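You operate a simulated robot arm through the tools that you are given. There is no shell and no other tool.

You are at the controls of a simulated robot arm. One attempt, no reset.

JOB
Lift off the large pan support, wipe the grease away and seat it again.
Fine: the hob is cold and stays off; rest the support before the round fryer; green sponge, back where it lay; feet on the dimples. What is to be rubbed or washed off counts as gone when no trace of it is left.

Only the result counts: the job must be done as asked and must still hold three seconds after the hand-in. Knocking over, shifting, dropping, spilling or breaking anything else fails it.

ROBOT AND FRAMES
A 7-joint arm with a three-finger gripper, fixed in place. Base frame: the origin is on the floor under the middle of its stand, x ahead of it, y to its left, z up; the work surface is at about z = 918. Lengths are in mm, angles in rad, forces in N, time in s.
It reaches about 1342 mm from its shoulder. Its first joint turns from -2.897 to 2.897 rad. Payload 2.69 kg.
The TCP is the grasp point between the finger pads, 30 mm short of the fingertips. In the tool frame z runs along the fingers and y along their closing line. The gripper opens to 128 mm; its body begins 117 mm behind the TCP.
Orientation is that of the tool frame in the base frame, as a unit quaternion [w, x, y, z]. With the fingers straight down and closing along the base's y, the tool's x points along the base's -x, its y along +y and its z along -z.

CONTROLS
- The arm moves only by the tool play_rows. Its argument "commands" is a list of rows, each a list of 7 numbers: the closure, from 0 (fully open) to 1 (shut), then the shift along the tool's x, y, z in units of 25 mm (1.0 is 25 mm), then the turn, a rotation vector about the tool's x, y, z in units of 5 degrees (1.0 is 5 degrees). In form: [[grip, x, y, z, rx, ry, rz], ...]. A call has 1 to 20 rows; each row shifts and turns the commanded pose from where the row before left it, along the tool's axes as they then stand. A call with a number of a shift or a turn outside -1 to 1 is refused whole. A row lasts 0.2 s, in which the tool goes at most 50 mm and 0.15 rad; a call with a longer step from one row to the next is refused whole, and so is a gripper value outside its range. Where a pose cannot be reached the arm comes as near as it can. A force on the tool above 50 N (or 10 N above the force at the start of the call, whichever is more), or a blocked arm, ends the call early, and 0.2 s more pass. The fingers move at their own pace (about 127 mm/s each) and stop on an object; they squeeze with about 23 N. The grip force told is the motor's: it shows also when the fingers shut on nothing. Time passes only in rows, and 0.2 s behind the last, so rows that do not move let the fingers close. It gives the time, the measured TCP pose, the force on the tool (base axes), the opening and the grip force at its end, in the units of the frame above (readings bear some noise), with the torque about the TCP (base axes, N m) and any sound that the robot's microphone picked up.
- Cameras (640 x 400 px; columns grow to the right, rows downward): "scene" is fixed at [49.7, 500.7, 1662.2]; the picture's right is [-0.36, -0.93, 0.00], its down [-0.63, 0.24, -0.74] and it looks along [0.69, -0.27, -0.68] (base axes); focal length 318 px, centre (320, 200). "wrist" rides on the gripper at [58, 54, -131] in the tool frame; the picture's right is [-0.68, 0.74, 0.00], its down [-0.62, -0.57, -0.55] and it looks along [-0.40, -0.37, 0.84] (tool axes); focal length 234 px, centre (320, 200). There is no depth. A picture from a camera that has moved, and an enlarged one, comes with that camera's place and axes in the base frame and with its lens.
- camera(camera): a new picture of that camera. The clock stands still meanwhile.
- lift_body(by): moves the trunk up (or, below 0, down) by that many mm; the arm rides with it, the base frame stays. It gives what a move gives, with no picture.
- enlarge(camera, box): a new picture of the part [left, top, right, bottom] of that camera's present view, enlarged. The clock stands still meanwhile.
- sign_off(): hands the job in; it is judged then, once.

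Nothing tells you positions but the pictures and the camera data. Unless the task says otherwise, let go and move clear before handing in.

The tools are called after "Emit:" as a command line: name --pt "numbers of a row" for each row, then --argument value for the rest, lists and objects as JSON in quotes. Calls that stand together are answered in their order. play_rows: Moves the arm, as the interface text tells. Its arguments: {"type":"object","properties":{"commands":{"type":"array","items":{"type":"array","items":{"type":"number"}}}},"required":["commands"]} The other tools are called the same way: lift_body (by) moves the trunk up or down; camera (camera) takes a picture; enlarge (camera, box) takes an enlarged picture of a part of a camera's view; sign_off () hands the job in.

At the start:

```text
time_s: 0.0
tool_pos: [646.4, 62.3, 1215.0]
ee_rot: [0.0, 0.0, 1.0, 0.0]
wrist_force: [0.0, 0.9, 1.1]
wrist_torque: [-0.01, 0.0, -0.01]
grip_width: 127.8
gripper_force: 0.1
trunk travel left (down, up): [-150.0, 200.0]
```

scene: 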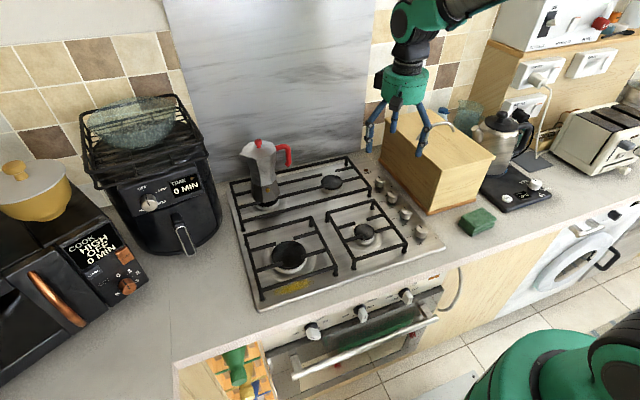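
wrist: 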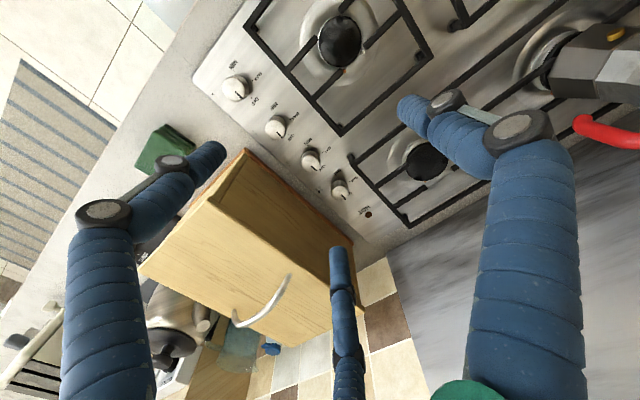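

I see a hob with three pan supports, a moka pot on the back one, a yellow grease patch under the front-left support, a green sponge to the right of the hob, and a round fryer to the left. I'll look closer before moving.

Emit:
enlarge --camera "scene" --box '[220, 200, 350, 320]'

Emit:
enlarge --camera "scene" --box '[310, 180, 510, 305]'

Emit:
enlarge --camera "scene" --box '[60, 80, 260, 310]'

Emit:
enlarge --camera "scene" --box '[220, 130, 460, 310]'

```text
3.33 times, centred on (285, 260) of scene
camera zoom: at [49.7, 500.7, 1662.2], right [-0.36, -0.93, 0.0], down [-0.63, 0.24, -0.74], along [0.69, -0.27, -0.68], focal length 1059 px, centre (437, 0)
```

zoom: 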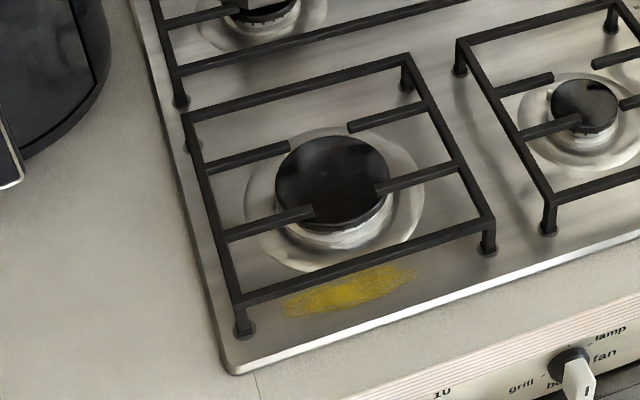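

```text
3.20 times, centred on (410, 242) of scene
camera zoom: at [49.7, 500.7, 1662.2], right [-0.36, -0.93, 0.0], down [-0.63, 0.24, -0.74], along [0.69, -0.27, -0.68], focal length 1017 px, centre (32, 64)
```

zoom: 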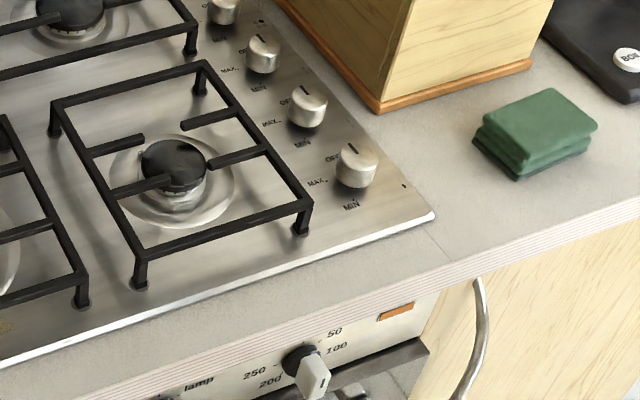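

```text
1.74 times, centred on (160, 195) of scene
camera zoom: at [49.7, 500.7, 1662.2], right [-0.36, -0.93, 0.0], down [-0.63, 0.24, -0.74], along [0.69, -0.27, -0.68], focal length 553 px, centre (598, 209)
```

zoom: 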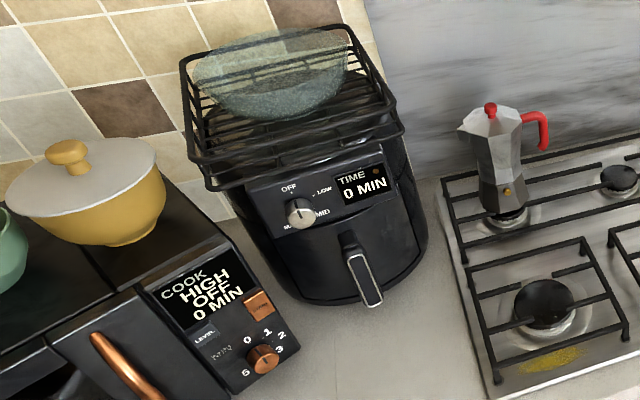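

```text
2.22 times, centred on (340, 220) of scene
camera zoom: at [49.7, 500.7, 1662.2], right [-0.36, -0.93, 0.0], down [-0.63, 0.24, -0.74], along [0.69, -0.27, -0.68], focal length 706 px, centre (276, 156)
```

zoom: 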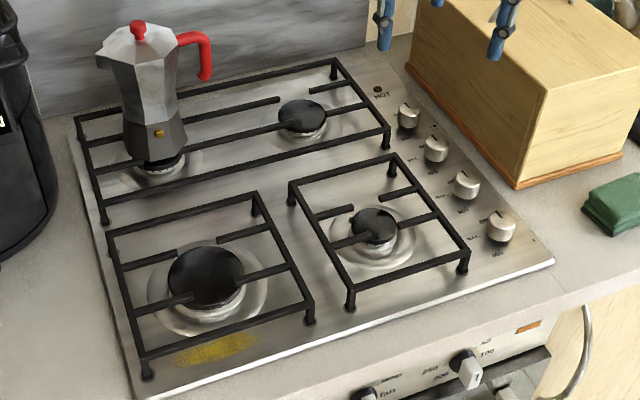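

The large support is the front-left one, at about x 500–695, y 281–485, with grease under its front rail. The sponge is near (516, -210), and the free counter before the fryer is around (550, 640). First I'll test how the fingers close, in mid-air.

Emit:
play_rows --pt "0.35 0 0 0 0 0 0" --pt "0.35 0 0 0 0 0 0" --pt "0.35 0 0 0 0 0 0"

Emit:
camera --camera "wrist"

Emit:
play_rows --pt "1 0 0 0 0 0 0" --pt "1 0 0 0 0 0 0" --pt "1 0 0 0 0 0 0" --pt "1 0 0 0 0 0 0"

Emit:
camera --camera "wrist"

```text
time_s: 0.8
tool_pos: [648.1, 61.7, 1214.7]
ee_rot: [0.0, 0.0, 1.0, -0.001]
wrist_force: [-0.2, 0.1, -0.1]
wrist_torque: [0.01, 0.0, 0.0]
grip_width: 83.1
gripper_force: 0.1
trunk travel left (down, up): [-150.0, 200.0]
```

```text
taken
camera wrist: at [588.2, 115.0, 1346.4], right [0.68, 0.74, 0.0], down [0.62, -0.57, 0.55], along [0.4, -0.37, -0.84], focal length 234 px, centre (320, 200)
```

wrist: 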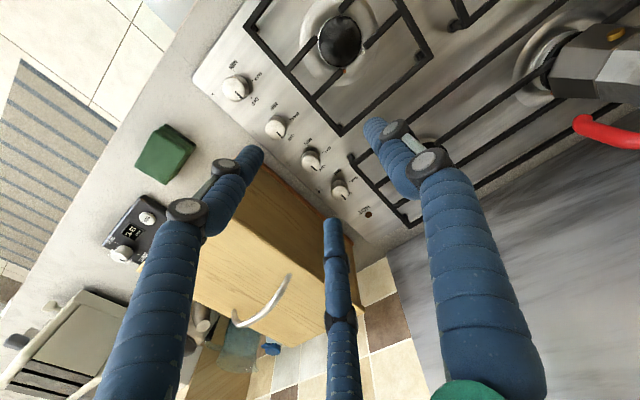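

```text
time_s: 1.8
tool_pos: [647.5, 62.1, 1215.6]
ee_rot: [0.0, 0.001, 1.0, 0.0]
wrist_force: [-0.6, 0.3, 0.4]
wrist_torque: [-0.01, 0.0, 0.01]
grip_width: 2.3
gripper_force: 23.0
trunk travel left (down, up): [-150.0, 200.0]
```

```text
taken
camera wrist: at [588.1, 115.0, 1346.4], right [0.68, 0.74, 0.0], down [0.62, -0.57, 0.55], along [0.4, -0.37, -0.84], focal length 234 px, centre (320, 200)
```

wrist: 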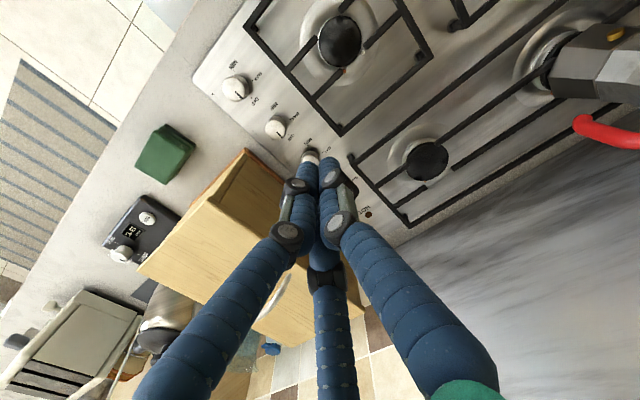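

The three fingers close radially, 120° apart. I'll reopen and look at their shape before choosing a grip.

Emit:
play_rows --pt "0.6 0 0 0 0 0 0" --pt "0.6 0 0 0 0 0 0" --pt "0.6 0 0 0 0 0 0"

Emit:
enlarge --camera "scene" --box '[340, 20, 480, 180]'

Emit:
play_rows --pt "0 0 0 0 0 0 0" --pt "0 0 0 0 0 0 0" --pt "0 0 0 0 0 0 0"

Emit:
enlarge --camera "scene" --box '[340, 20, 480, 180]'

```text
time_s: 2.6
tool_pos: [646.9, 62.9, 1215.0]
ee_rot: [0.0, 0.0, 1.0, 0.0]
wrist_force: [0.5, -0.4, 0.1]
wrist_torque: [0.01, 0.04, -0.03]
grip_width: 51.2
gripper_force: 0.1
trunk travel left (down, up): [-150.0, 200.0]
```

```text
2.50 times, centred on (410, 100) of scene
camera zoom: at [49.7, 500.7, 1662.2], right [-0.36, -0.93, 0.0], down [-0.63, 0.24, -0.74], along [0.69, -0.27, -0.68], focal length 794 px, centre (95, 450)
```

zoom: 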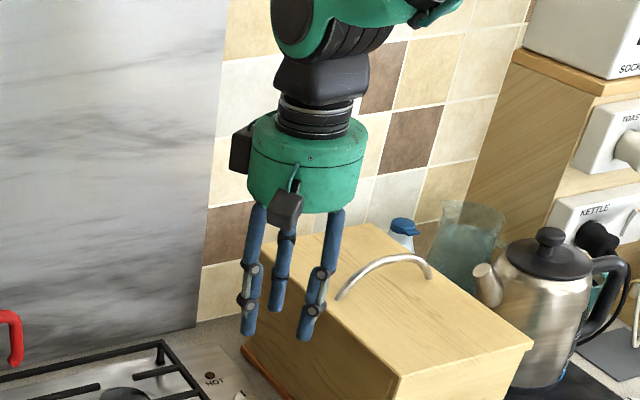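

```text
time_s: 3.4
tool_pos: [647.8, 61.8, 1215.3]
ee_rot: [0.0, 0.0, 1.0, 0.0]
wrist_force: [0.3, 0.0, -0.1]
wrist_torque: [0.01, -0.02, 0.03]
grip_width: 127.8
gripper_force: 0.0
trunk travel left (down, up): [-150.0, 200.0]
```

```text
2.50 times, centred on (410, 100) of scene
camera zoom: at [49.7, 500.7, 1662.2], right [-0.36, -0.93, 0.0], down [-0.63, 0.24, -0.74], along [0.69, -0.27, -0.68], focal length 794 px, centre (95, 450)
```

zoom: 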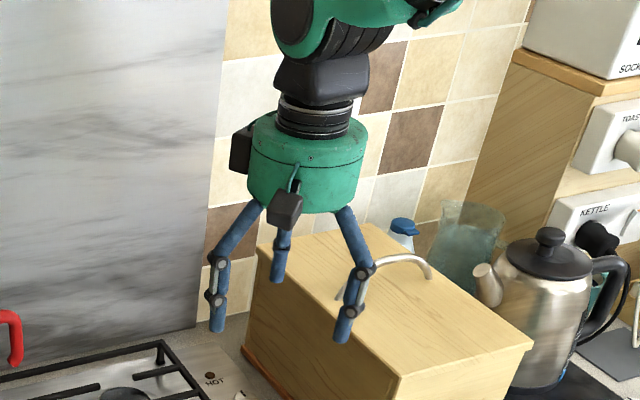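

I'll move the hand so the wrist camera looks down on the front-left support.

Emit:
play_rows --pt "0 0.42 1 0 0 0 0" --pt "0 0.42 1 0 0 0 0" --pt "0 0.42 1 0 0 0 0" --pt "0 0.42 1 0 0 0 0" --pt "0 0.42 1 0 0 0 0" --pt "0 0.42 1 0 0 0 0" --pt "0 0.42 1 0 0 0 0" --pt "0 0.42 1 0 0 0 0" --pt "0 0.42 1 0 0 0 0" --pt "0 0.42 1 0 0 0 0" --pt "0 0.42 1 0 0 0 0" --pt "0 0.42 1 0 0 0 0" --pt "0 0.42 1 0 0 0 0" --pt "0 0.42 1 0 0 0 0" --pt "0 0.42 1 0 0 0 0" --pt "0 0.42 1 0 0 0 0" --pt "0 0.42 1 0 0 0 0" --pt "0 0.42 1 0 0 0 0" --pt "0 0 0 0 0 0 0"

Emit:
camera --camera "wrist"

Emit:
camera --camera "scene"

```text
time_s: 7.4
tool_pos: [457.9, 514.4, 1214.4]
ee_rot: [0.0, 0.0, 1.0, 0.0]
wrist_force: [-0.2, 0.7, -0.2]
wrist_torque: [-0.06, 0.03, 0.0]
grip_width: 128.1
gripper_force: 0.0
trunk travel left (down, up): [-150.0, 200.0]
```

```text
taken
camera wrist: at [398.8, 567.2, 1345.8], right [0.68, 0.74, 0.0], down [0.62, -0.57, 0.55], along [0.4, -0.37, -0.84], focal length 234 px, centre (320, 200)
```

wrist: 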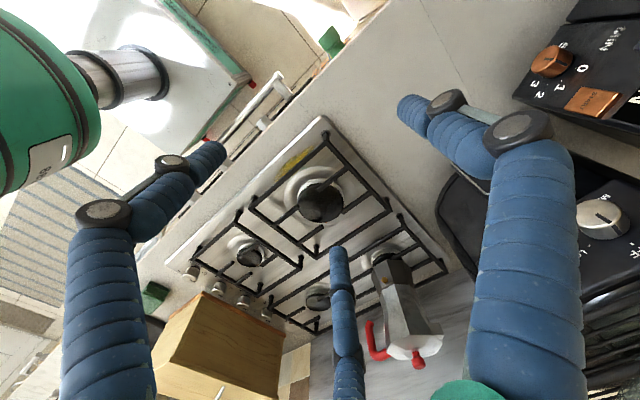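

```text
taken
```

scene: 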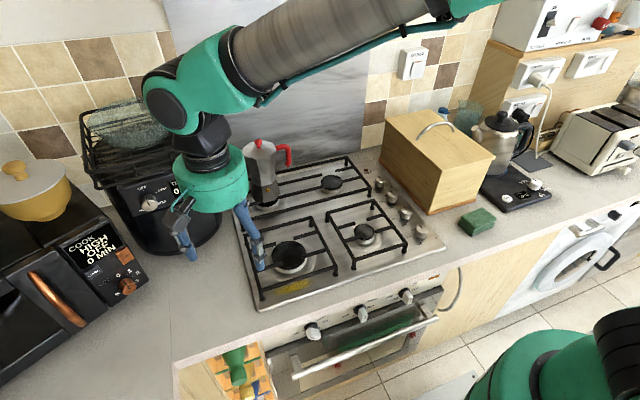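

Emit:
enlarge --camera "wrist" --box '[180, 100, 460, 275]'

Emit:
enlarge --camera "wrist" --box '[240, 110, 400, 260]'

```text
2.29 times, centred on (320, 188) of wrist
camera zoom: at [398.8, 567.2, 1345.8], right [0.68, 0.74, 0.0], down [0.62, -0.57, 0.55], along [0.4, -0.37, -0.84], focal length 535 px, centre (320, 229)
```

zoom: 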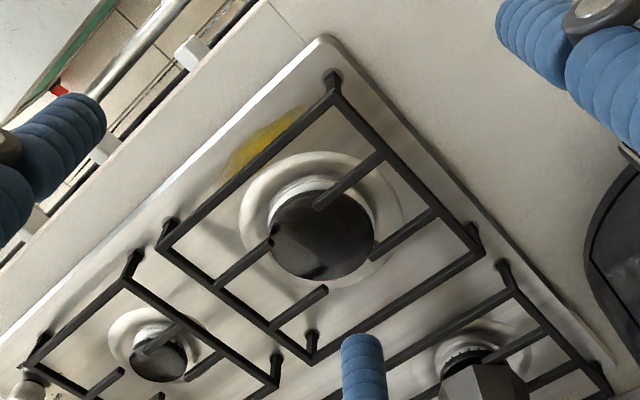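

```text
2.67 times, centred on (320, 185) of wrist
camera zoom: at [398.8, 567.2, 1345.8], right [0.68, 0.74, 0.0], down [0.62, -0.57, 0.55], along [0.4, -0.37, -0.84], focal length 624 px, centre (320, 240)
```

zoom: 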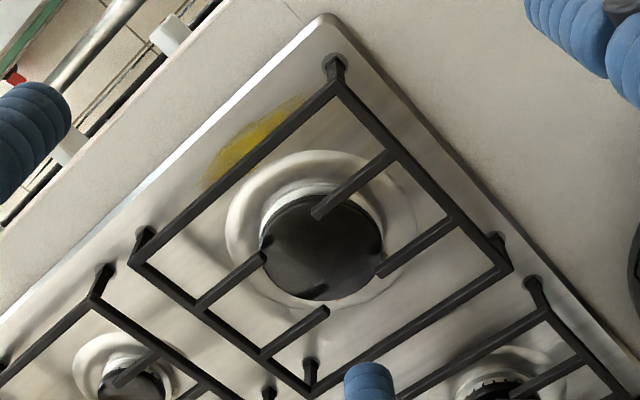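

I've located the support: inner bars at x≈561 and 630, left rail at y≈484, top at z≈970. I'll rotate the hand 90° so it can close across an inner left bar, then move above it.

Emit:
play_rows --pt "0.6 0 0 0 0 0 1" --pt "0.6 0 0 0 0 0 1" --pt "0.6 0 0 0 0 0 1" --pt "0.6 0 0 0 0 0 1" --pt "0.6 0 0 0 0 0 1" --pt "0.6 0 0 0 0 0 1" --pt "0.6 0 0 0 0 0 1" --pt "0.6 0 0 0 0 0 1" --pt "0.6 0 0 0 0 0 1" --pt "0.6 0 0 0 0 0 1" --pt "0.6 0 0 0 0 0 1" --pt "0.6 0 0 0 0 0 1" --pt "0.6 0 0 0 0 0 1" --pt "0.6 0 0 0 0 0 1" --pt "0.6 0 0 0 0 0 1" --pt "0.6 0 0 0 0 0 1" --pt "0.6 0 0 0 0 0 1" --pt "0.6 0 0 0 0 0 1" --pt "0.6 0 0 0 0 0 0"

Emit:
play_rows --pt "0.6 -0.78 0.99 0 0 0 0" --pt "0.6 -0.78 0.99 0 0 0 0" --pt "0.6 -0.78 0.99 0 0 0 0" --pt "0.6 -0.78 0.99 0 0 0 0" --pt "0.6 0 0 0 0 0 0"

Emit:
camera --camera "wrist"

Emit:
camera --camera "scene"

```text
time_s: 11.4
tool_pos: [458.9, 511.5, 1215.4]
ee_rot: [0.0, 0.707, 0.707, -0.001]
wrist_force: [-1.0, -0.4, -0.2]
wrist_torque: [0.0, 0.01, 0.01]
grip_width: 51.3
gripper_force: 0.0
trunk travel left (down, up): [-150.0, 200.0]
```

```text
time_s: 12.6
tool_pos: [559.3, 433.1, 1216.3]
ee_rot: [0.001, 0.707, 0.707, 0.0]
wrist_force: [0.0, -0.8, -0.1]
wrist_torque: [0.0, 0.07, -0.01]
grip_width: 51.2
gripper_force: 0.1
trunk travel left (down, up): [-150.0, 200.0]
```

```text
taken
camera wrist: at [612.6, 491.3, 1347.4], right [0.74, -0.68, 0.0], down [-0.57, -0.62, 0.55], along [-0.37, -0.4, -0.84], focal length 234 px, centre (320, 200)
```

wrist: 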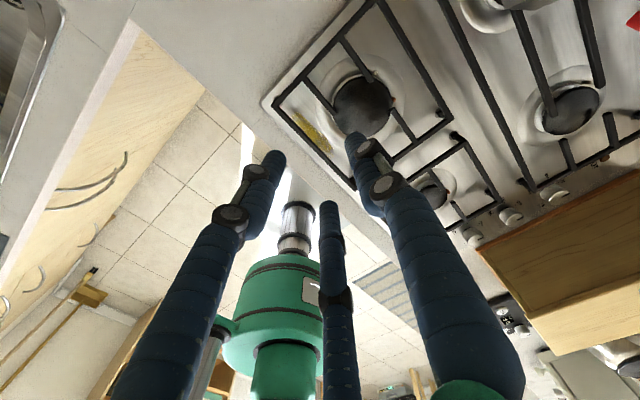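

```text
taken
```

scene: 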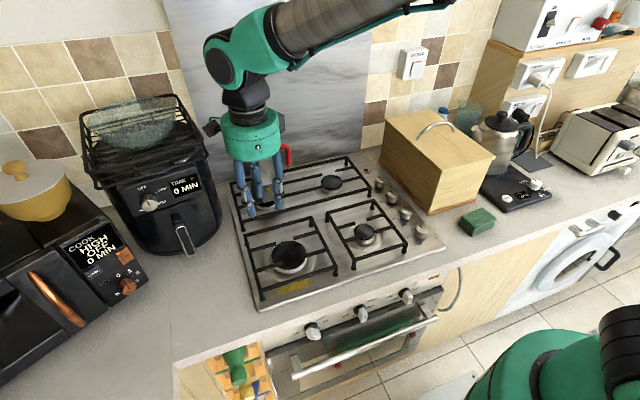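

Emit:
enlarge --camera "wrist" --box '[250, 0, 480, 190]'

```text
2.11 times, centred on (365, 95) of wrist
camera zoom: at [612.6, 491.3, 1347.4], right [0.74, -0.68, 0.0], down [-0.57, -0.62, 0.55], along [-0.37, -0.4, -0.84], focal length 493 px, centre (225, 421)
```

zoom: 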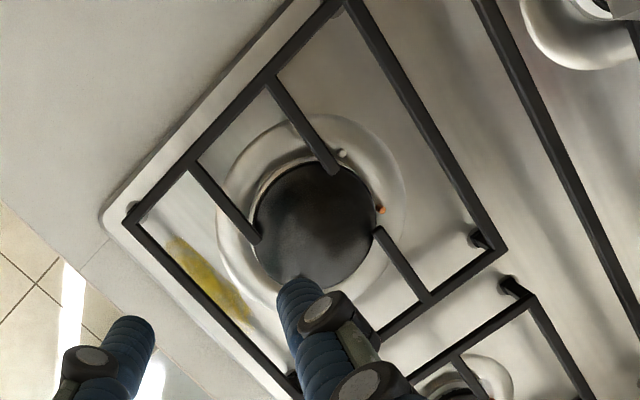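

The two wrist views together put the bar tops at z≈953, the left-front inner bar at x≈569, and the support's centre at about (605, 380). I'll descend part way to a pre-grasp.

Emit:
play_rows --pt "0.6 0 0.344 0.9 0 0 0" --pt "0.6 0 0 0.9 0 0 0" --pt "0.6 0 0 0.9 0 0 0" --pt "0.6 0 0 0.9 0 0 0" --pt "0.6 0 0 0.9 0 0 0" --pt "0.6 0 0 0.9 0 0 0" --pt "0.6 0 0 0.9 0 0 0" --pt "0.6 0 0 0.9 0 0 0" --pt "0.6 0 0 0.8 0 0 0" --pt "0.6 0 0 0 0 0 0"

Emit:
camera --camera "wrist"

Emit:
enlarge --camera "scene" --box '[210, 150, 350, 310]'

```text
time_s: 14.8
tool_pos: [566.6, 434.0, 1014.6]
ee_rot: [0.0, 0.707, 0.707, 0.0]
wrist_force: [-0.5, -0.1, 0.0]
wrist_torque: [0.0, 0.01, 0.0]
grip_width: 51.1
gripper_force: 0.0
trunk travel left (down, up): [-150.0, 200.0]
```

```text
taken
camera wrist: at [619.0, 491.6, 1145.9], right [0.74, -0.68, 0.0], down [-0.57, -0.62, 0.55], along [-0.37, -0.4, -0.84], focal length 234 px, centre (320, 200)
```

wrist: 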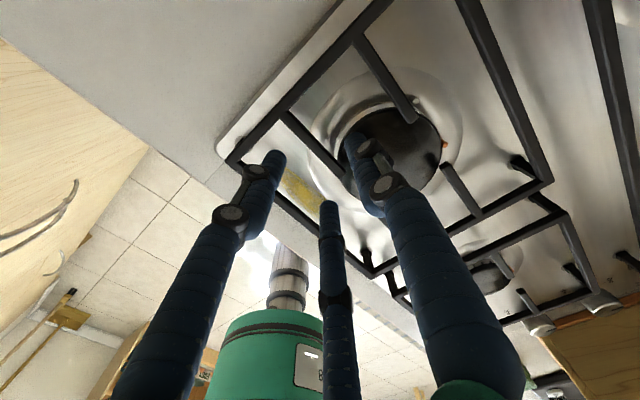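

```text
2.50 times, centred on (280, 230) of scene
camera zoom: at [49.7, 500.7, 1662.2], right [-0.36, -0.93, 0.0], down [-0.63, 0.24, -0.74], along [0.69, -0.27, -0.68], focal length 794 px, centre (420, 125)
```

zoom: 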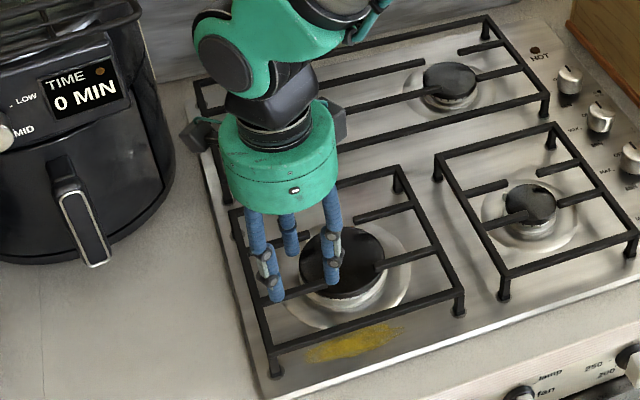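

Emit:
enlarge --camera "wrist" --box '[220, 60, 460, 210]'

```text
2.67 times, centred on (340, 135) of wrist
camera zoom: at [619.0, 491.6, 1145.9], right [0.74, -0.68, 0.0], down [-0.57, -0.62, 0.55], along [-0.37, -0.4, -0.84], focal length 624 px, centre (267, 373)
```

zoom: 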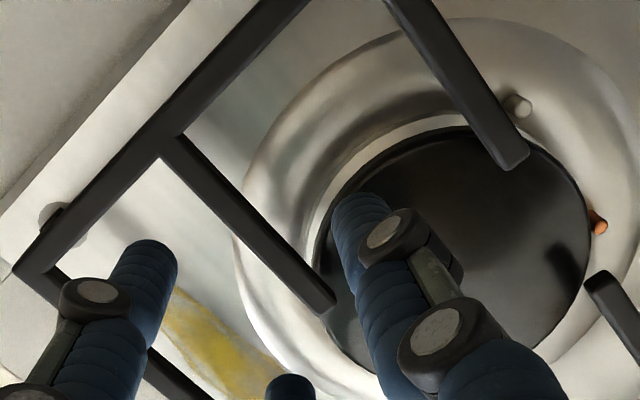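

The inner bar sits between the fingers as planned. I'll go down 50 mm and close on it.

Emit:
play_rows --pt "0.6 0 0 0.5 0 0 0" --pt "0.6 0 0 0.5 0 0 0" --pt "0.6 0 0 0.5 0 0 0" --pt "0.6 0 0 0.5 0 0 0" --pt "0.6 0 0 0 0 0 0"

Emit:
camera --camera "wrist"

Emit:
enlarge --camera "scene" --box '[220, 200, 350, 310]'

```text
time_s: 16.0
tool_pos: [564.6, 435.0, 963.7]
ee_rot: [0.0, 0.706, 0.708, 0.0]
wrist_force: [-0.6, 17.8, -7.3]
wrist_torque: [0.38, 0.34, 0.55]
grip_width: 52.0
gripper_force: 0.1
trunk travel left (down, up): [-150.0, 200.0]
```

```text
taken
camera wrist: at [618.2, 492.7, 1094.2], right [0.74, -0.68, 0.0], down [-0.56, -0.62, 0.55], along [-0.37, -0.41, -0.83], focal length 234 px, centre (320, 200)
```

wrist: 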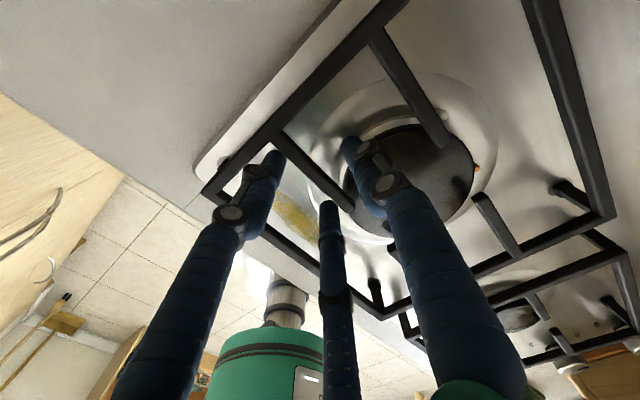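

```text
3.64 times, centred on (285, 255) of scene
camera zoom: at [49.7, 500.7, 1662.2], right [-0.36, -0.93, 0.0], down [-0.63, 0.24, -0.74], along [0.69, -0.27, -0.68], focal length 1156 px, centre (447, 0)
```

zoom: 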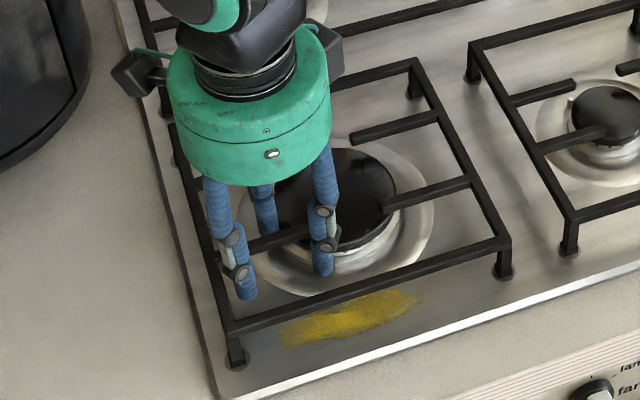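

There's a sideways push of about 18 N, most likely a fingertip touching the burner cap. I'll back up, narrow the fingers and shift slightly away from the burner.

Emit:
play_rows --pt "0.6 0 0 -0.6 0 0 0" --pt "0.6 0 0 -0.6 0 0 0" --pt "0.73 0.28 -0.08 0 0 0 0" --pt "0.73 0 0 0 0 0 0"

Emit:
enlarge --camera "wrist" --box '[200, 60, 460, 240]'

Emit:
enlarge --camera "scene" --box '[220, 200, 350, 310]'

```text
time_s: 17.0
tool_pos: [563.9, 441.4, 994.6]
ee_rot: [0.0, 0.707, 0.707, 0.0]
wrist_force: [1.1, -0.2, 0.6]
wrist_torque: [0.0, 0.01, 0.01]
grip_width: 34.8
gripper_force: 0.1
trunk travel left (down, up): [-150.0, 200.0]
```

```text
2.22 times, centred on (330, 150) of wrist
camera zoom: at [617.0, 499.1, 1125.7], right [0.74, -0.68, 0.0], down [-0.57, -0.62, 0.55], along [-0.37, -0.4, -0.84], focal length 520 px, centre (298, 311)
```

zoom: 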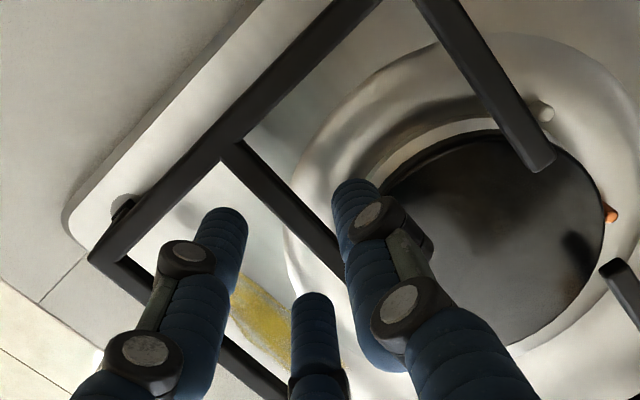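

```text
3.64 times, centred on (285, 255) of scene
camera zoom: at [49.7, 500.7, 1662.2], right [-0.36, -0.93, 0.0], down [-0.63, 0.24, -0.74], along [0.69, -0.27, -0.68], focal length 1156 px, centre (447, 0)
```

zoom: 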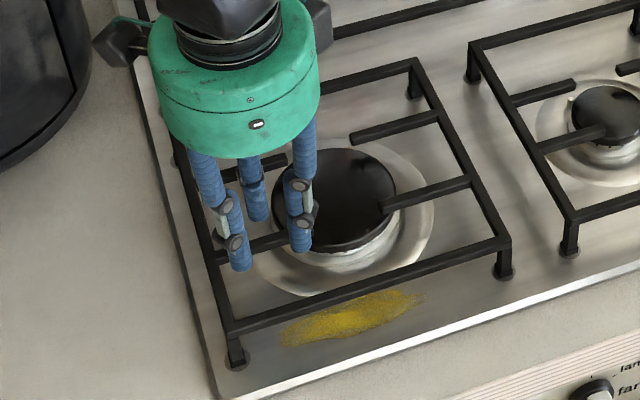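

Emit:
play_rows --pt "0.73 0 0 0.36 0 0 0" --pt "0.73 0 0 0.36 0 0 0" --pt "0.73 0 0 0.36 0 0 0" --pt "0.73 0 0 0 0 0 0"

Emit:
enlarge --camera "wrist" --box '[180, 60, 460, 240]'

```text
time_s: 18.0
tool_pos: [563.6, 441.0, 968.2]
ee_rot: [0.001, 0.708, 0.706, 0.0]
wrist_force: [-0.4, -0.2, 0.2]
wrist_torque: [0.0, 0.01, 0.03]
grip_width: 34.4
gripper_force: 0.0
trunk travel left (down, up): [-150.0, 200.0]
```

```text
2.22 times, centred on (320, 150) of wrist
camera zoom: at [617.2, 499.5, 1098.6], right [0.74, -0.68, 0.0], down [-0.57, -0.62, 0.55], along [-0.37, -0.4, -0.84], focal length 520 px, centre (320, 311)
```

zoom: 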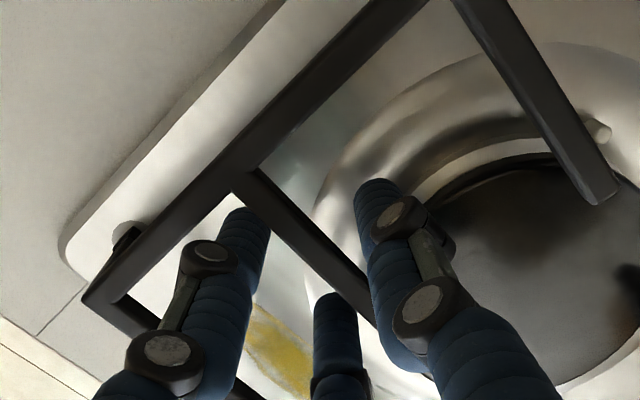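

Clear of contact with the bar between the pads. Closing the grip.

Emit:
play_rows --pt "1 0 0 0 0 0 0" --pt "1 0 0 0 0 0 0" --pt "1 0 0 0 0 0 0" --pt "1 0 0 0 0 0 0"

Emit:
enlarge --camera "wrist" --box '[180, 60, 460, 240]'

```text
time_s: 19.0
tool_pos: [564.1, 442.2, 968.3]
ee_rot: [0.0, 0.708, 0.707, -0.001]
wrist_force: [-0.4, 0.5, 0.0]
wrist_torque: [0.1, -0.02, 0.06]
grip_width: 16.0
gripper_force: 23.1
trunk travel left (down, up): [-150.0, 200.0]
```

```text
2.22 times, centred on (320, 150) of wrist
camera zoom: at [617.2, 499.4, 1098.7], right [0.74, -0.68, 0.0], down [-0.57, -0.62, 0.55], along [-0.37, -0.4, -0.84], focal length 520 px, centre (320, 311)
```

zoom: 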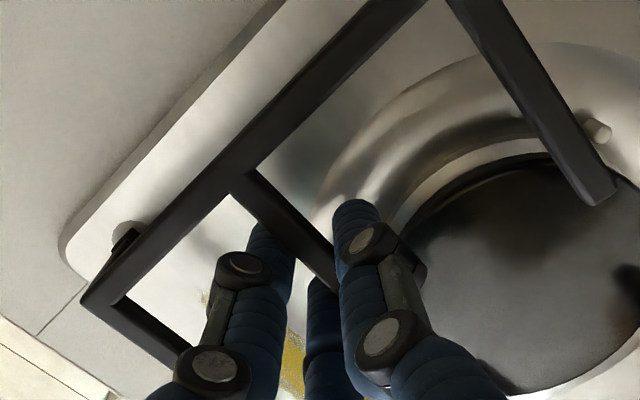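

Gripped at 16 mm width. Now a small test lift to read the weight and see how it tilts.

Emit:
play_rows --pt "1 0 0 -0.1 0 0 0" --pt "1 0 0 -0.1 0 0 0" --pt "1 0 0 -0.1 0 0 0" --pt "1 0 0 0 0 0 0"

Emit:
enlarge --camera "wrist" --box '[180, 60, 460, 240]'

Emit:
enlarge --camera "scene" --box '[220, 200, 350, 310]'

```text
time_s: 20.0
tool_pos: [563.6, 441.2, 975.3]
ee_rot: [0.001, 0.707, 0.707, 0.0]
wrist_force: [0.0, -0.7, -3.4]
wrist_torque: [0.23, 0.12, -0.01]
grip_width: 15.7
gripper_force: 23.1
trunk travel left (down, up): [-150.0, 200.0]
```

```text
2.22 times, centred on (320, 150) of wrist
camera zoom: at [617.6, 498.8, 1106.3], right [0.74, -0.68, 0.0], down [-0.57, -0.62, 0.55], along [-0.37, -0.4, -0.84], focal length 520 px, centre (320, 311)
```

zoom: 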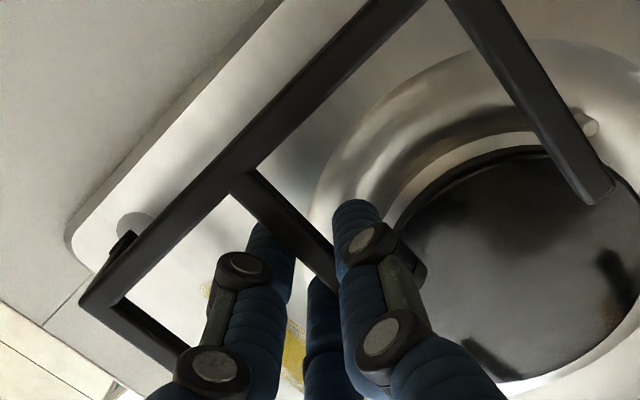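

```text
3.64 times, centred on (285, 255) of scene
camera zoom: at [49.7, 500.7, 1662.2], right [-0.36, -0.93, 0.0], down [-0.63, 0.24, -0.74], along [0.69, -0.27, -0.68], focal length 1156 px, centre (447, 0)
```

zoom: 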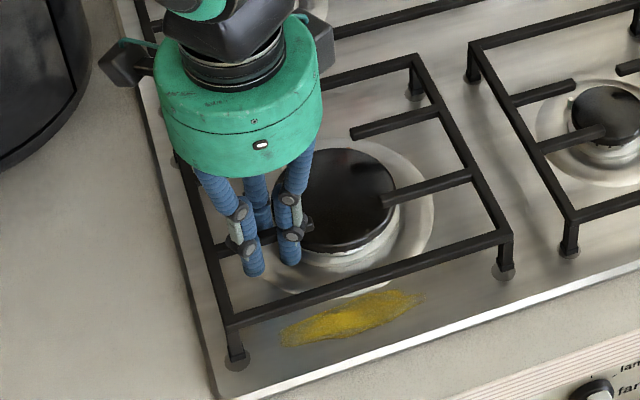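

The support weighs about 3.4 N and lifts nearly level without slipping, so this grip works. I noted the seated command pose as (563, 441, 968) for putting it back. Now I'll lift higher and check.

Emit:
play_rows --pt "1 0 0 -0.3 0 0 0" --pt "1 0 0 -0.5 0 0 0" --pt "1 0 0 -0.5 0 0 0" --pt "1 0 0 -0.5 0 0 0" --pt "1 0 0 -0.5 0 0 0" --pt "1 0 0 -0.5 0 0 0" --pt "1 0 0 -0.3 0 0 0" --pt "1 0 0 -0.3 0 0 0" --pt "1 0 0 0 0 0 0"

Emit:
enlarge --camera "wrist" --box '[180, 60, 460, 240]'

Emit:
enlarge --camera "scene" --box '[180, 160, 380, 310]'

```text
time_s: 22.0
tool_pos: [563.6, 440.4, 1060.7]
ee_rot: [0.0, 0.707, 0.707, 0.0]
wrist_force: [-0.5, -0.8, -4.8]
wrist_torque: [0.21, 0.08, 0.04]
grip_width: 15.8
gripper_force: 22.9
trunk travel left (down, up): [-150.0, 200.0]
```

```text
2.22 times, centred on (320, 150) of wrist
camera zoom: at [617.4, 498.7, 1191.4], right [0.74, -0.68, 0.0], down [-0.57, -0.62, 0.55], along [-0.37, -0.4, -0.84], focal length 520 px, centre (320, 311)
```

zoom: 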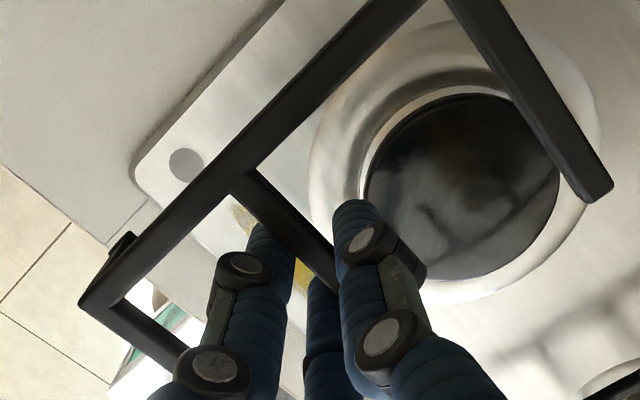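

```text
2.67 times, centred on (280, 235) of scene
camera zoom: at [49.7, 500.7, 1662.2], right [-0.36, -0.93, 0.0], down [-0.63, 0.24, -0.74], along [0.69, -0.27, -0.68], focal length 847 px, centre (427, 107)
```

zoom: 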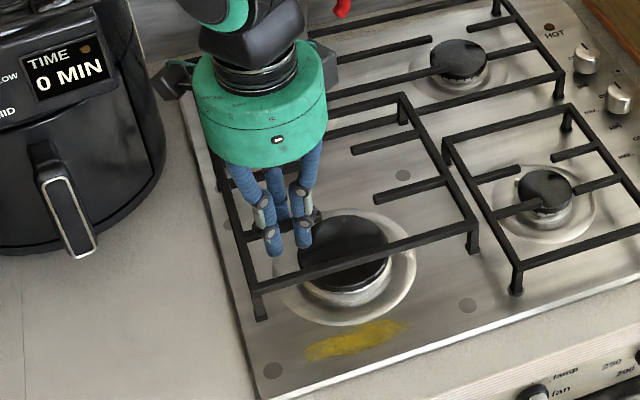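

It's level and firmly held; the dimples are visible as grey discs. Now I'll carry it left to in front of the fryer.

Emit:
play_rows --pt "1 0.4 -0.1 0 0 0 0" --pt "1 0.7 -0.2 0 0 0 0" --pt "1 0.8 -0.2 0 0 0 0" --pt "1 0.8 -0.2 0 0 0 0" --pt "1 0.8 -0.2 0 0 0 0" --pt "1 0.8 -0.2 0 0 0 0" --pt "1 0.8 -0.2 0 0 0 0" --pt "1 0.8 -0.2 0 0 0 0" --pt "1 0.8 -0.2 0 0 0 0" --pt "1 0.8 -0.2 0 0 0 0" --pt "1 0.8 -0.2 0 0 0 0" --pt "1 0.8 -0.2 0 0 0 0" --pt "1 0.7 -0.2 0 0 0 0" --pt "1 0.4 -0.1 0 0 0 0" --pt "1 0 0 0 0 0 0"

Emit:
camera --camera "scene"

Emit:
camera --camera "wrist"

```text
time_s: 25.2
tool_pos: [500.0, 695.8, 1062.0]
ee_rot: [0.0, 0.707, 0.707, 0.001]
wrist_force: [-0.2, 0.8, -2.7]
wrist_torque: [0.21, 0.15, -0.01]
grip_width: 15.7
gripper_force: 23.3
trunk travel left (down, up): [-150.0, 200.0]
```

```text
taken
```

scene: 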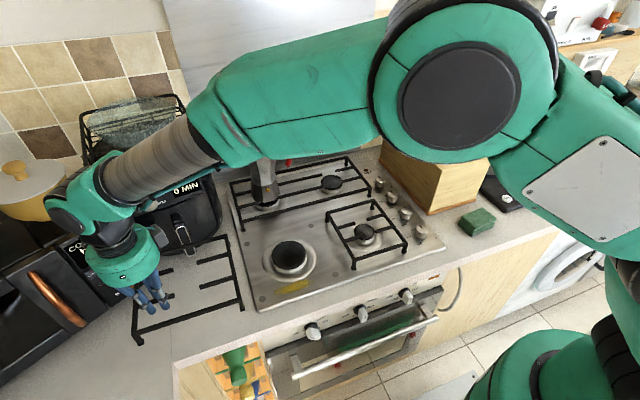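

```text
taken
camera wrist: at [552.5, 753.6, 1192.3], right [0.74, -0.68, 0.0], down [-0.57, -0.62, 0.55], along [-0.37, -0.4, -0.84], focal length 234 px, centre (320, 200)
```

wrist: 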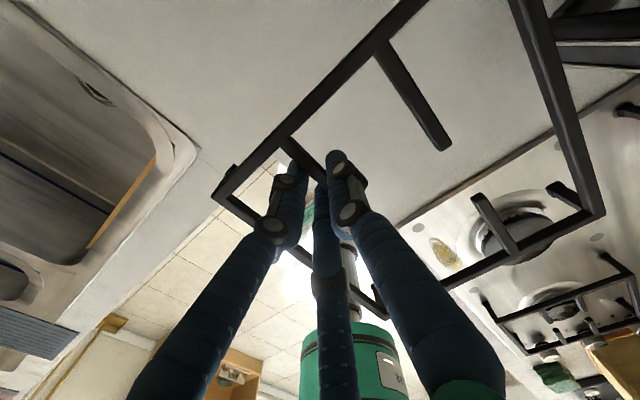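

Emit:
enlarge --camera "scene" --box '[100, 180, 280, 370]'

Emit:
enlarge --camera "wrist" --box '[420, 0, 640, 140]'

```text
2.11 times, centred on (190, 275) of scene
camera zoom: at [49.7, 500.7, 1662.2], right [-0.36, -0.93, 0.0], down [-0.63, 0.24, -0.74], along [0.69, -0.27, -0.68], focal length 669 px, centre (594, 42)
```

zoom: 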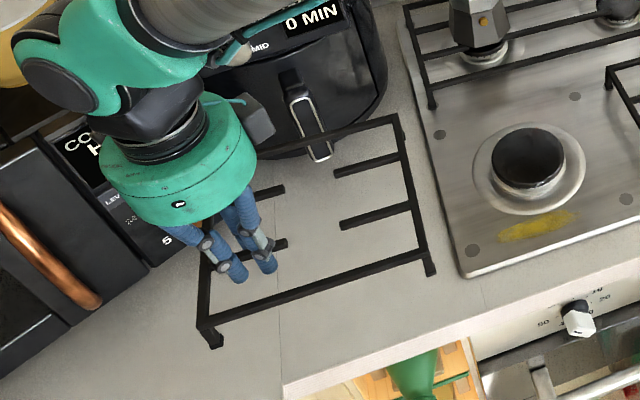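

```text
2.86 times, centred on (530, 70) of wrist
camera zoom: at [552.5, 753.6, 1192.3], right [0.74, -0.68, 0.0], down [-0.57, -0.62, 0.55], along [-0.37, -0.4, -0.84], focal length 669 px, centre (-280, 571)
```

zoom: 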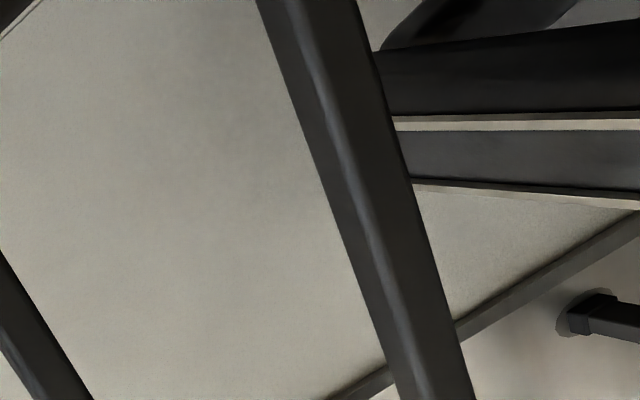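

The fryer's handle ends near x≈660, beyond the support's back edge at 638, and the counter edge is at about x≈425, so this spot is clear. I'll lower it.

Emit:
play_rows --pt "1 0 0 0.4 0 0 0" --pt "1 0 0 0.5 0 0 0" --pt "1 0 0 0.5 0 0 0" --pt "1 0 0 0.5 0 0 0" --pt "1 0 0 0.5 0 0 0" --pt "1 0 0 0.4 0 0 0" --pt "1 0 0 0.3 0 0 0" --pt "1 0 0 0.2 0 0 0" --pt "1 0 0 0.1 0 0 0" --pt "1 0 0 0 0 0 0"

Emit:
enlarge --camera "scene" --box '[100, 180, 280, 370]'

```text
time_s: 27.4
tool_pos: [499.2, 696.5, 975.0]
ee_rot: [0.001, 0.707, 0.707, 0.0]
wrist_force: [0.4, -0.7, -3.6]
wrist_torque: [0.25, 0.15, 0.04]
grip_width: 16.1
gripper_force: 22.6
trunk travel left (down, up): [-150.0, 200.0]
```

```text
2.11 times, centred on (190, 275) of scene
camera zoom: at [49.7, 500.7, 1662.2], right [-0.36, -0.93, 0.0], down [-0.63, 0.24, -0.74], along [0.69, -0.27, -0.68], focal length 669 px, centre (594, 42)
```

zoom: 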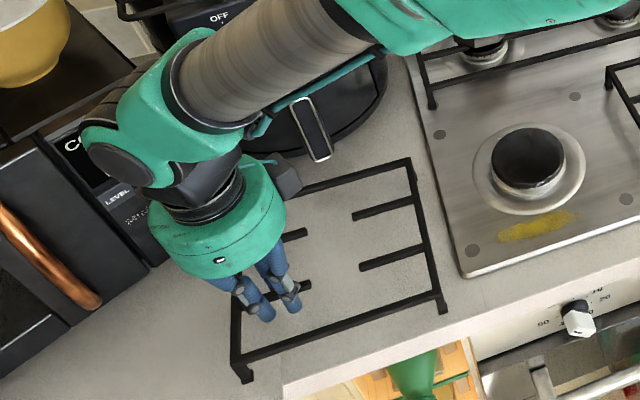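

Emit:
play_rows --pt "1 0 0 0.1 0 0 0" --pt "1 0 0 0.1 0 0 0" --pt "1 0 0 0 0 0 0"

Emit:
play_rows --pt "1 0 0 0.1 0 0 0" --pt "1 0 0 0 0 0 0"

```text
time_s: 28.2
tool_pos: [500.3, 695.2, 971.2]
ee_rot: [0.0, 0.707, 0.707, 0.0]
wrist_force: [-0.1, -0.1, -2.5]
wrist_torque: [0.19, 0.17, 0.01]
grip_width: 15.8
gripper_force: 23.1
trunk travel left (down, up): [-150.0, 200.0]
```

```text
time_s: 28.8
tool_pos: [499.1, 695.5, 967.6]
ee_rot: [-0.001, 0.707, 0.708, 0.0]
wrist_force: [0.1, -0.1, -2.9]
wrist_torque: [0.21, 0.1, -0.02]
grip_width: 15.8
gripper_force: 23.3
trunk travel left (down, up): [-150.0, 200.0]
```

Emit:
play_rows --pt "1 0 0 0.08 0 0 0" --pt "1 0 0 0 0 0 0"

Emit:
play_rows --pt "1 0 0 0.08 0 0 0" --pt "1 0 0 0 0 0 0"

Emit:
play_rows --pt "1 0 0 0.08 0 0 0" --pt "1 0 0 0 0 0 0"

```text
time_s: 29.4
tool_pos: [498.4, 696.3, 966.2]
ee_rot: [0.0, 0.708, 0.707, 0.0]
wrist_force: [0.2, 1.1, -3.1]
wrist_torque: [0.22, 0.19, 0.01]
grip_width: 15.9
gripper_force: 22.8
trunk travel left (down, up): [-150.0, 200.0]
```

```text
time_s: 30.0
tool_pos: [499.7, 695.9, 965.0]
ee_rot: [0.0, 0.707, 0.707, 0.0]
wrist_force: [0.0, -0.4, -2.8]
wrist_torque: [0.13, 0.08, -0.04]
grip_width: 16.0
gripper_force: 23.0
trunk travel left (down, up): [-150.0, 200.0]
```

```text
time_s: 30.6
tool_pos: [499.3, 697.2, 961.6]
ee_rot: [0.0, 0.707, 0.707, 0.0]
wrist_force: [-0.6, -0.1, -2.5]
wrist_torque: [0.06, 0.02, -0.06]
grip_width: 15.5
gripper_force: 23.1
trunk travel left (down, up): [-150.0, 200.0]
```

Emit:
play_rows --pt "1 0 0 0.06 0 0 0" --pt "1 0 0 0 0 0 0"

Emit:
play_rows --pt "1 0 0 0.06 0 0 0" --pt "1 0 0 0 0 0 0"

Emit:
enlarge --camera "scene" --box '[100, 180, 280, 370]'

```text
time_s: 31.2
tool_pos: [499.3, 696.2, 961.8]
ee_rot: [-0.001, 0.706, 0.708, 0.0]
wrist_force: [-1.9, -0.1, -0.3]
wrist_torque: [-0.33, 0.02, -0.13]
grip_width: 15.7
gripper_force: 23.5
trunk travel left (down, up): [-150.0, 200.0]
```

```text
time_s: 31.8
tool_pos: [500.6, 697.4, 959.7]
ee_rot: [0.0, 0.707, 0.707, 0.0]
wrist_force: [2.4, -2.4, 5.9]
wrist_torque: [-0.32, -0.05, -0.12]
grip_width: 16.1
gripper_force: 23.0
trunk travel left (down, up): [-150.0, 200.0]
```

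```text
2.11 times, centred on (190, 275) of scene
camera zoom: at [49.7, 500.7, 1662.2], right [-0.36, -0.93, 0.0], down [-0.63, 0.24, -0.74], along [0.69, -0.27, -0.68], focal length 669 px, centre (594, 42)
```

zoom: 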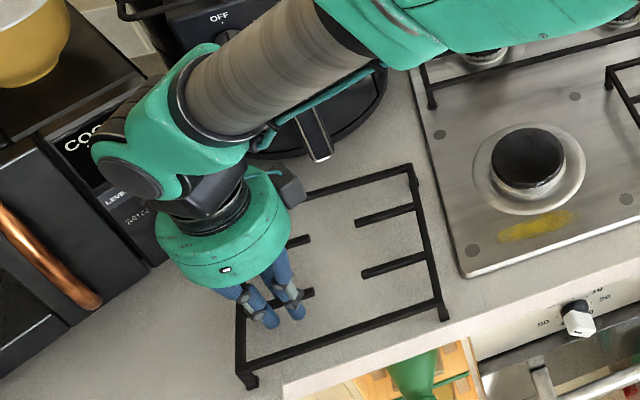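

All four feet are on the counter (the load reversed sign). I'll release gently and lift clear.

Emit:
play_rows --pt "0.85 0 0 0 0 0 0" --pt "0.73 0 0 0 0 0 0" --pt "0.73 0 0 0 0 0 0" --pt "0.73 0 0 0 0 0 0"

Emit:
enlarge --camera "wrist" --box '[180, 60, 460, 240]'

```text
time_s: 32.8
tool_pos: [498.3, 696.0, 959.9]
ee_rot: [0.0, 0.707, 0.707, 0.0]
wrist_force: [1.4, 0.0, -0.4]
wrist_torque: [-0.01, -0.01, -0.01]
grip_width: 34.5
gripper_force: 0.2
trunk travel left (down, up): [-150.0, 200.0]
```

```text
2.22 times, centred on (320, 150) of wrist
camera zoom: at [551.9, 754.7, 1090.0], right [0.74, -0.68, 0.0], down [-0.57, -0.62, 0.55], along [-0.37, -0.4, -0.84], focal length 520 px, centre (320, 311)
```

zoom: 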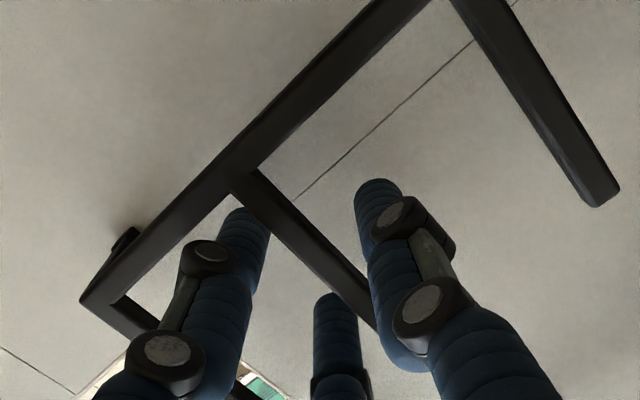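

Released cleanly. Lifting clear and moving to look at the grease and dimples.

Emit:
play_rows --pt "0.73 0 0 -0.4 0 0 0" --pt "0.73 0 0 -0.8 0 0 0" --pt "0.73 0 0 -1 0 0 0" --pt "0.73 0 0 -1 0 0 0" --pt "0.73 0 0 -1 0 0 0" --pt "0.73 0 0 -1 0 0 0" --pt "0.73 0 0 -1 0 0 0" --pt "0.73 0 0 -1 0 0 0" --pt "0.73 0 0 -1 0 0 0" --pt "0.73 0 0 -1 0 0 0" --pt "0.73 0 0 -1 0 0 0" --pt "0.73 0 0 0 0 0 0"

Emit:
play_rows --pt "0.73 -1 0.3 0 0 0 0" --pt "0.73 -1 0.3 0 0 0 0" --pt "0.73 -1 0.3 0 0 0 0" --pt "0.73 -1 0.3 0 0 0 0" --pt "0.73 -1 0.3 0 0 0 0" --pt "0.73 -1 0.3 0 0 0 0" --pt "0.73 -1 0.3 0 0 0 0" --pt "0.73 -1 0.3 0 0 0 0" --pt "0.73 -1 0.3 0 0 0 0" --pt "0.73 0 0 0 0 0 0"

Emit:
camera --camera "wrist"

Emit:
camera --camera "scene"

```text
time_s: 35.4
tool_pos: [497.0, 694.4, 1212.1]
ee_rot: [0.0, 0.708, 0.707, 0.0]
wrist_force: [0.7, 0.1, -0.7]
wrist_torque: [-0.01, -0.03, -0.04]
grip_width: 34.4
gripper_force: 0.0
trunk travel left (down, up): [-150.0, 200.0]
```

```text
time_s: 37.6
tool_pos: [566.2, 468.8, 1215.1]
ee_rot: [0.0, 0.707, 0.708, 0.0]
wrist_force: [1.2, -0.5, 0.0]
wrist_torque: [0.05, 0.01, -0.03]
grip_width: 34.6
gripper_force: 0.1
trunk travel left (down, up): [-150.0, 200.0]
```

```text
taken
camera wrist: at [619.0, 527.3, 1346.5], right [0.74, -0.68, 0.0], down [-0.57, -0.62, 0.55], along [-0.37, -0.4, -0.84], focal length 234 px, centre (320, 200)
```

wrist: 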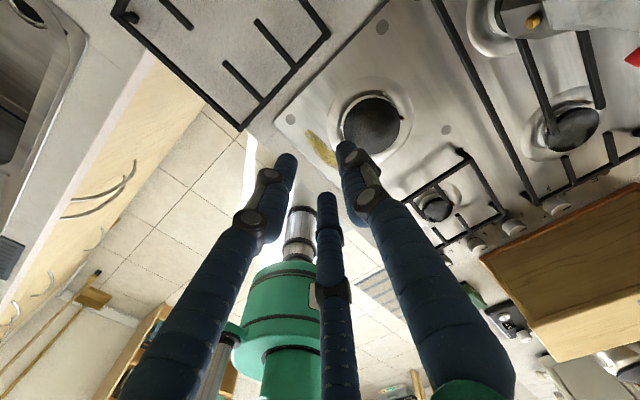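

```text
taken
```

scene: 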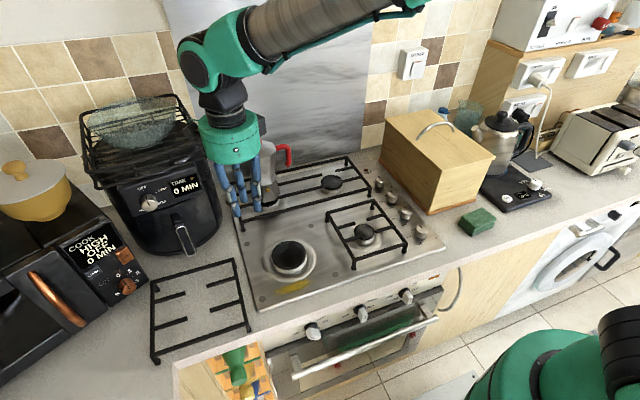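

Emit:
enlarge --camera "scene" --box '[110, 240, 310, 380]'

Emit:
enlarge --camera "wrist" --box '[220, 0, 480, 180]'

Emit:
enlarge --camera "wrist" --box '[90, 0, 350, 180]'

```text
2.86 times, centred on (210, 310) of scene
camera zoom: at [49.7, 500.7, 1662.2], right [-0.36, -0.93, 0.0], down [-0.63, 0.24, -0.74], along [0.69, -0.27, -0.68], focal length 908 px, centre (634, -114)
```

zoom: 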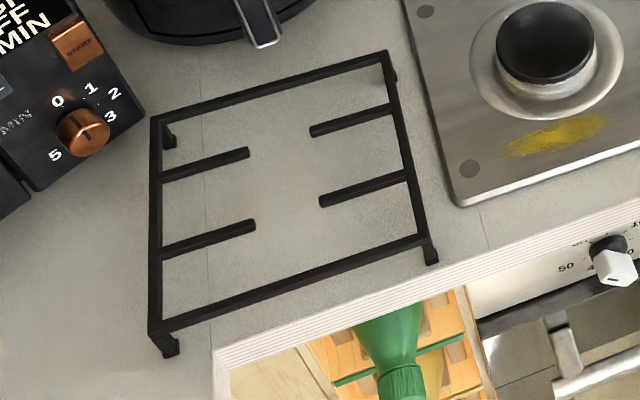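

```text
2.22 times, centred on (350, 90) of wrist
camera zoom: at [619.0, 527.3, 1346.5], right [0.74, -0.68, 0.0], down [-0.57, -0.62, 0.55], along [-0.37, -0.4, -0.84], focal length 520 px, centre (253, 444)
```

zoom: 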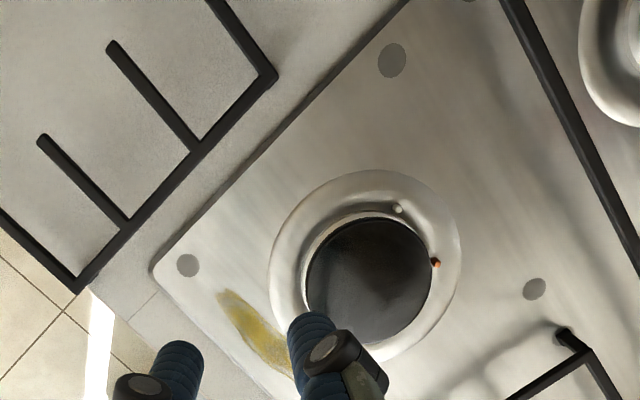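

```text
2.22 times, centred on (220, 90) of wrist
camera zoom: at [619.0, 527.3, 1346.5], right [0.74, -0.68, 0.0], down [-0.57, -0.62, 0.55], along [-0.37, -0.4, -0.84], focal length 520 px, centre (542, 444)
```

zoom: 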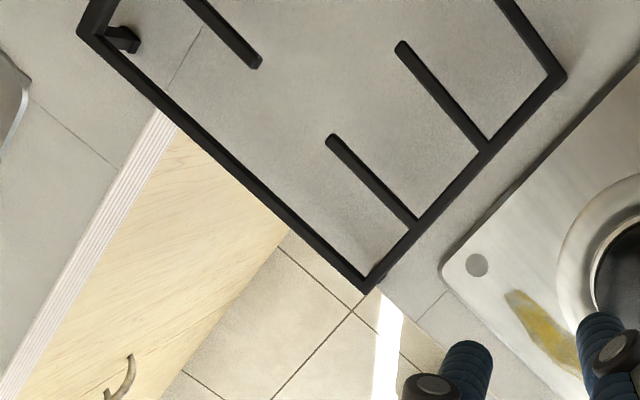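

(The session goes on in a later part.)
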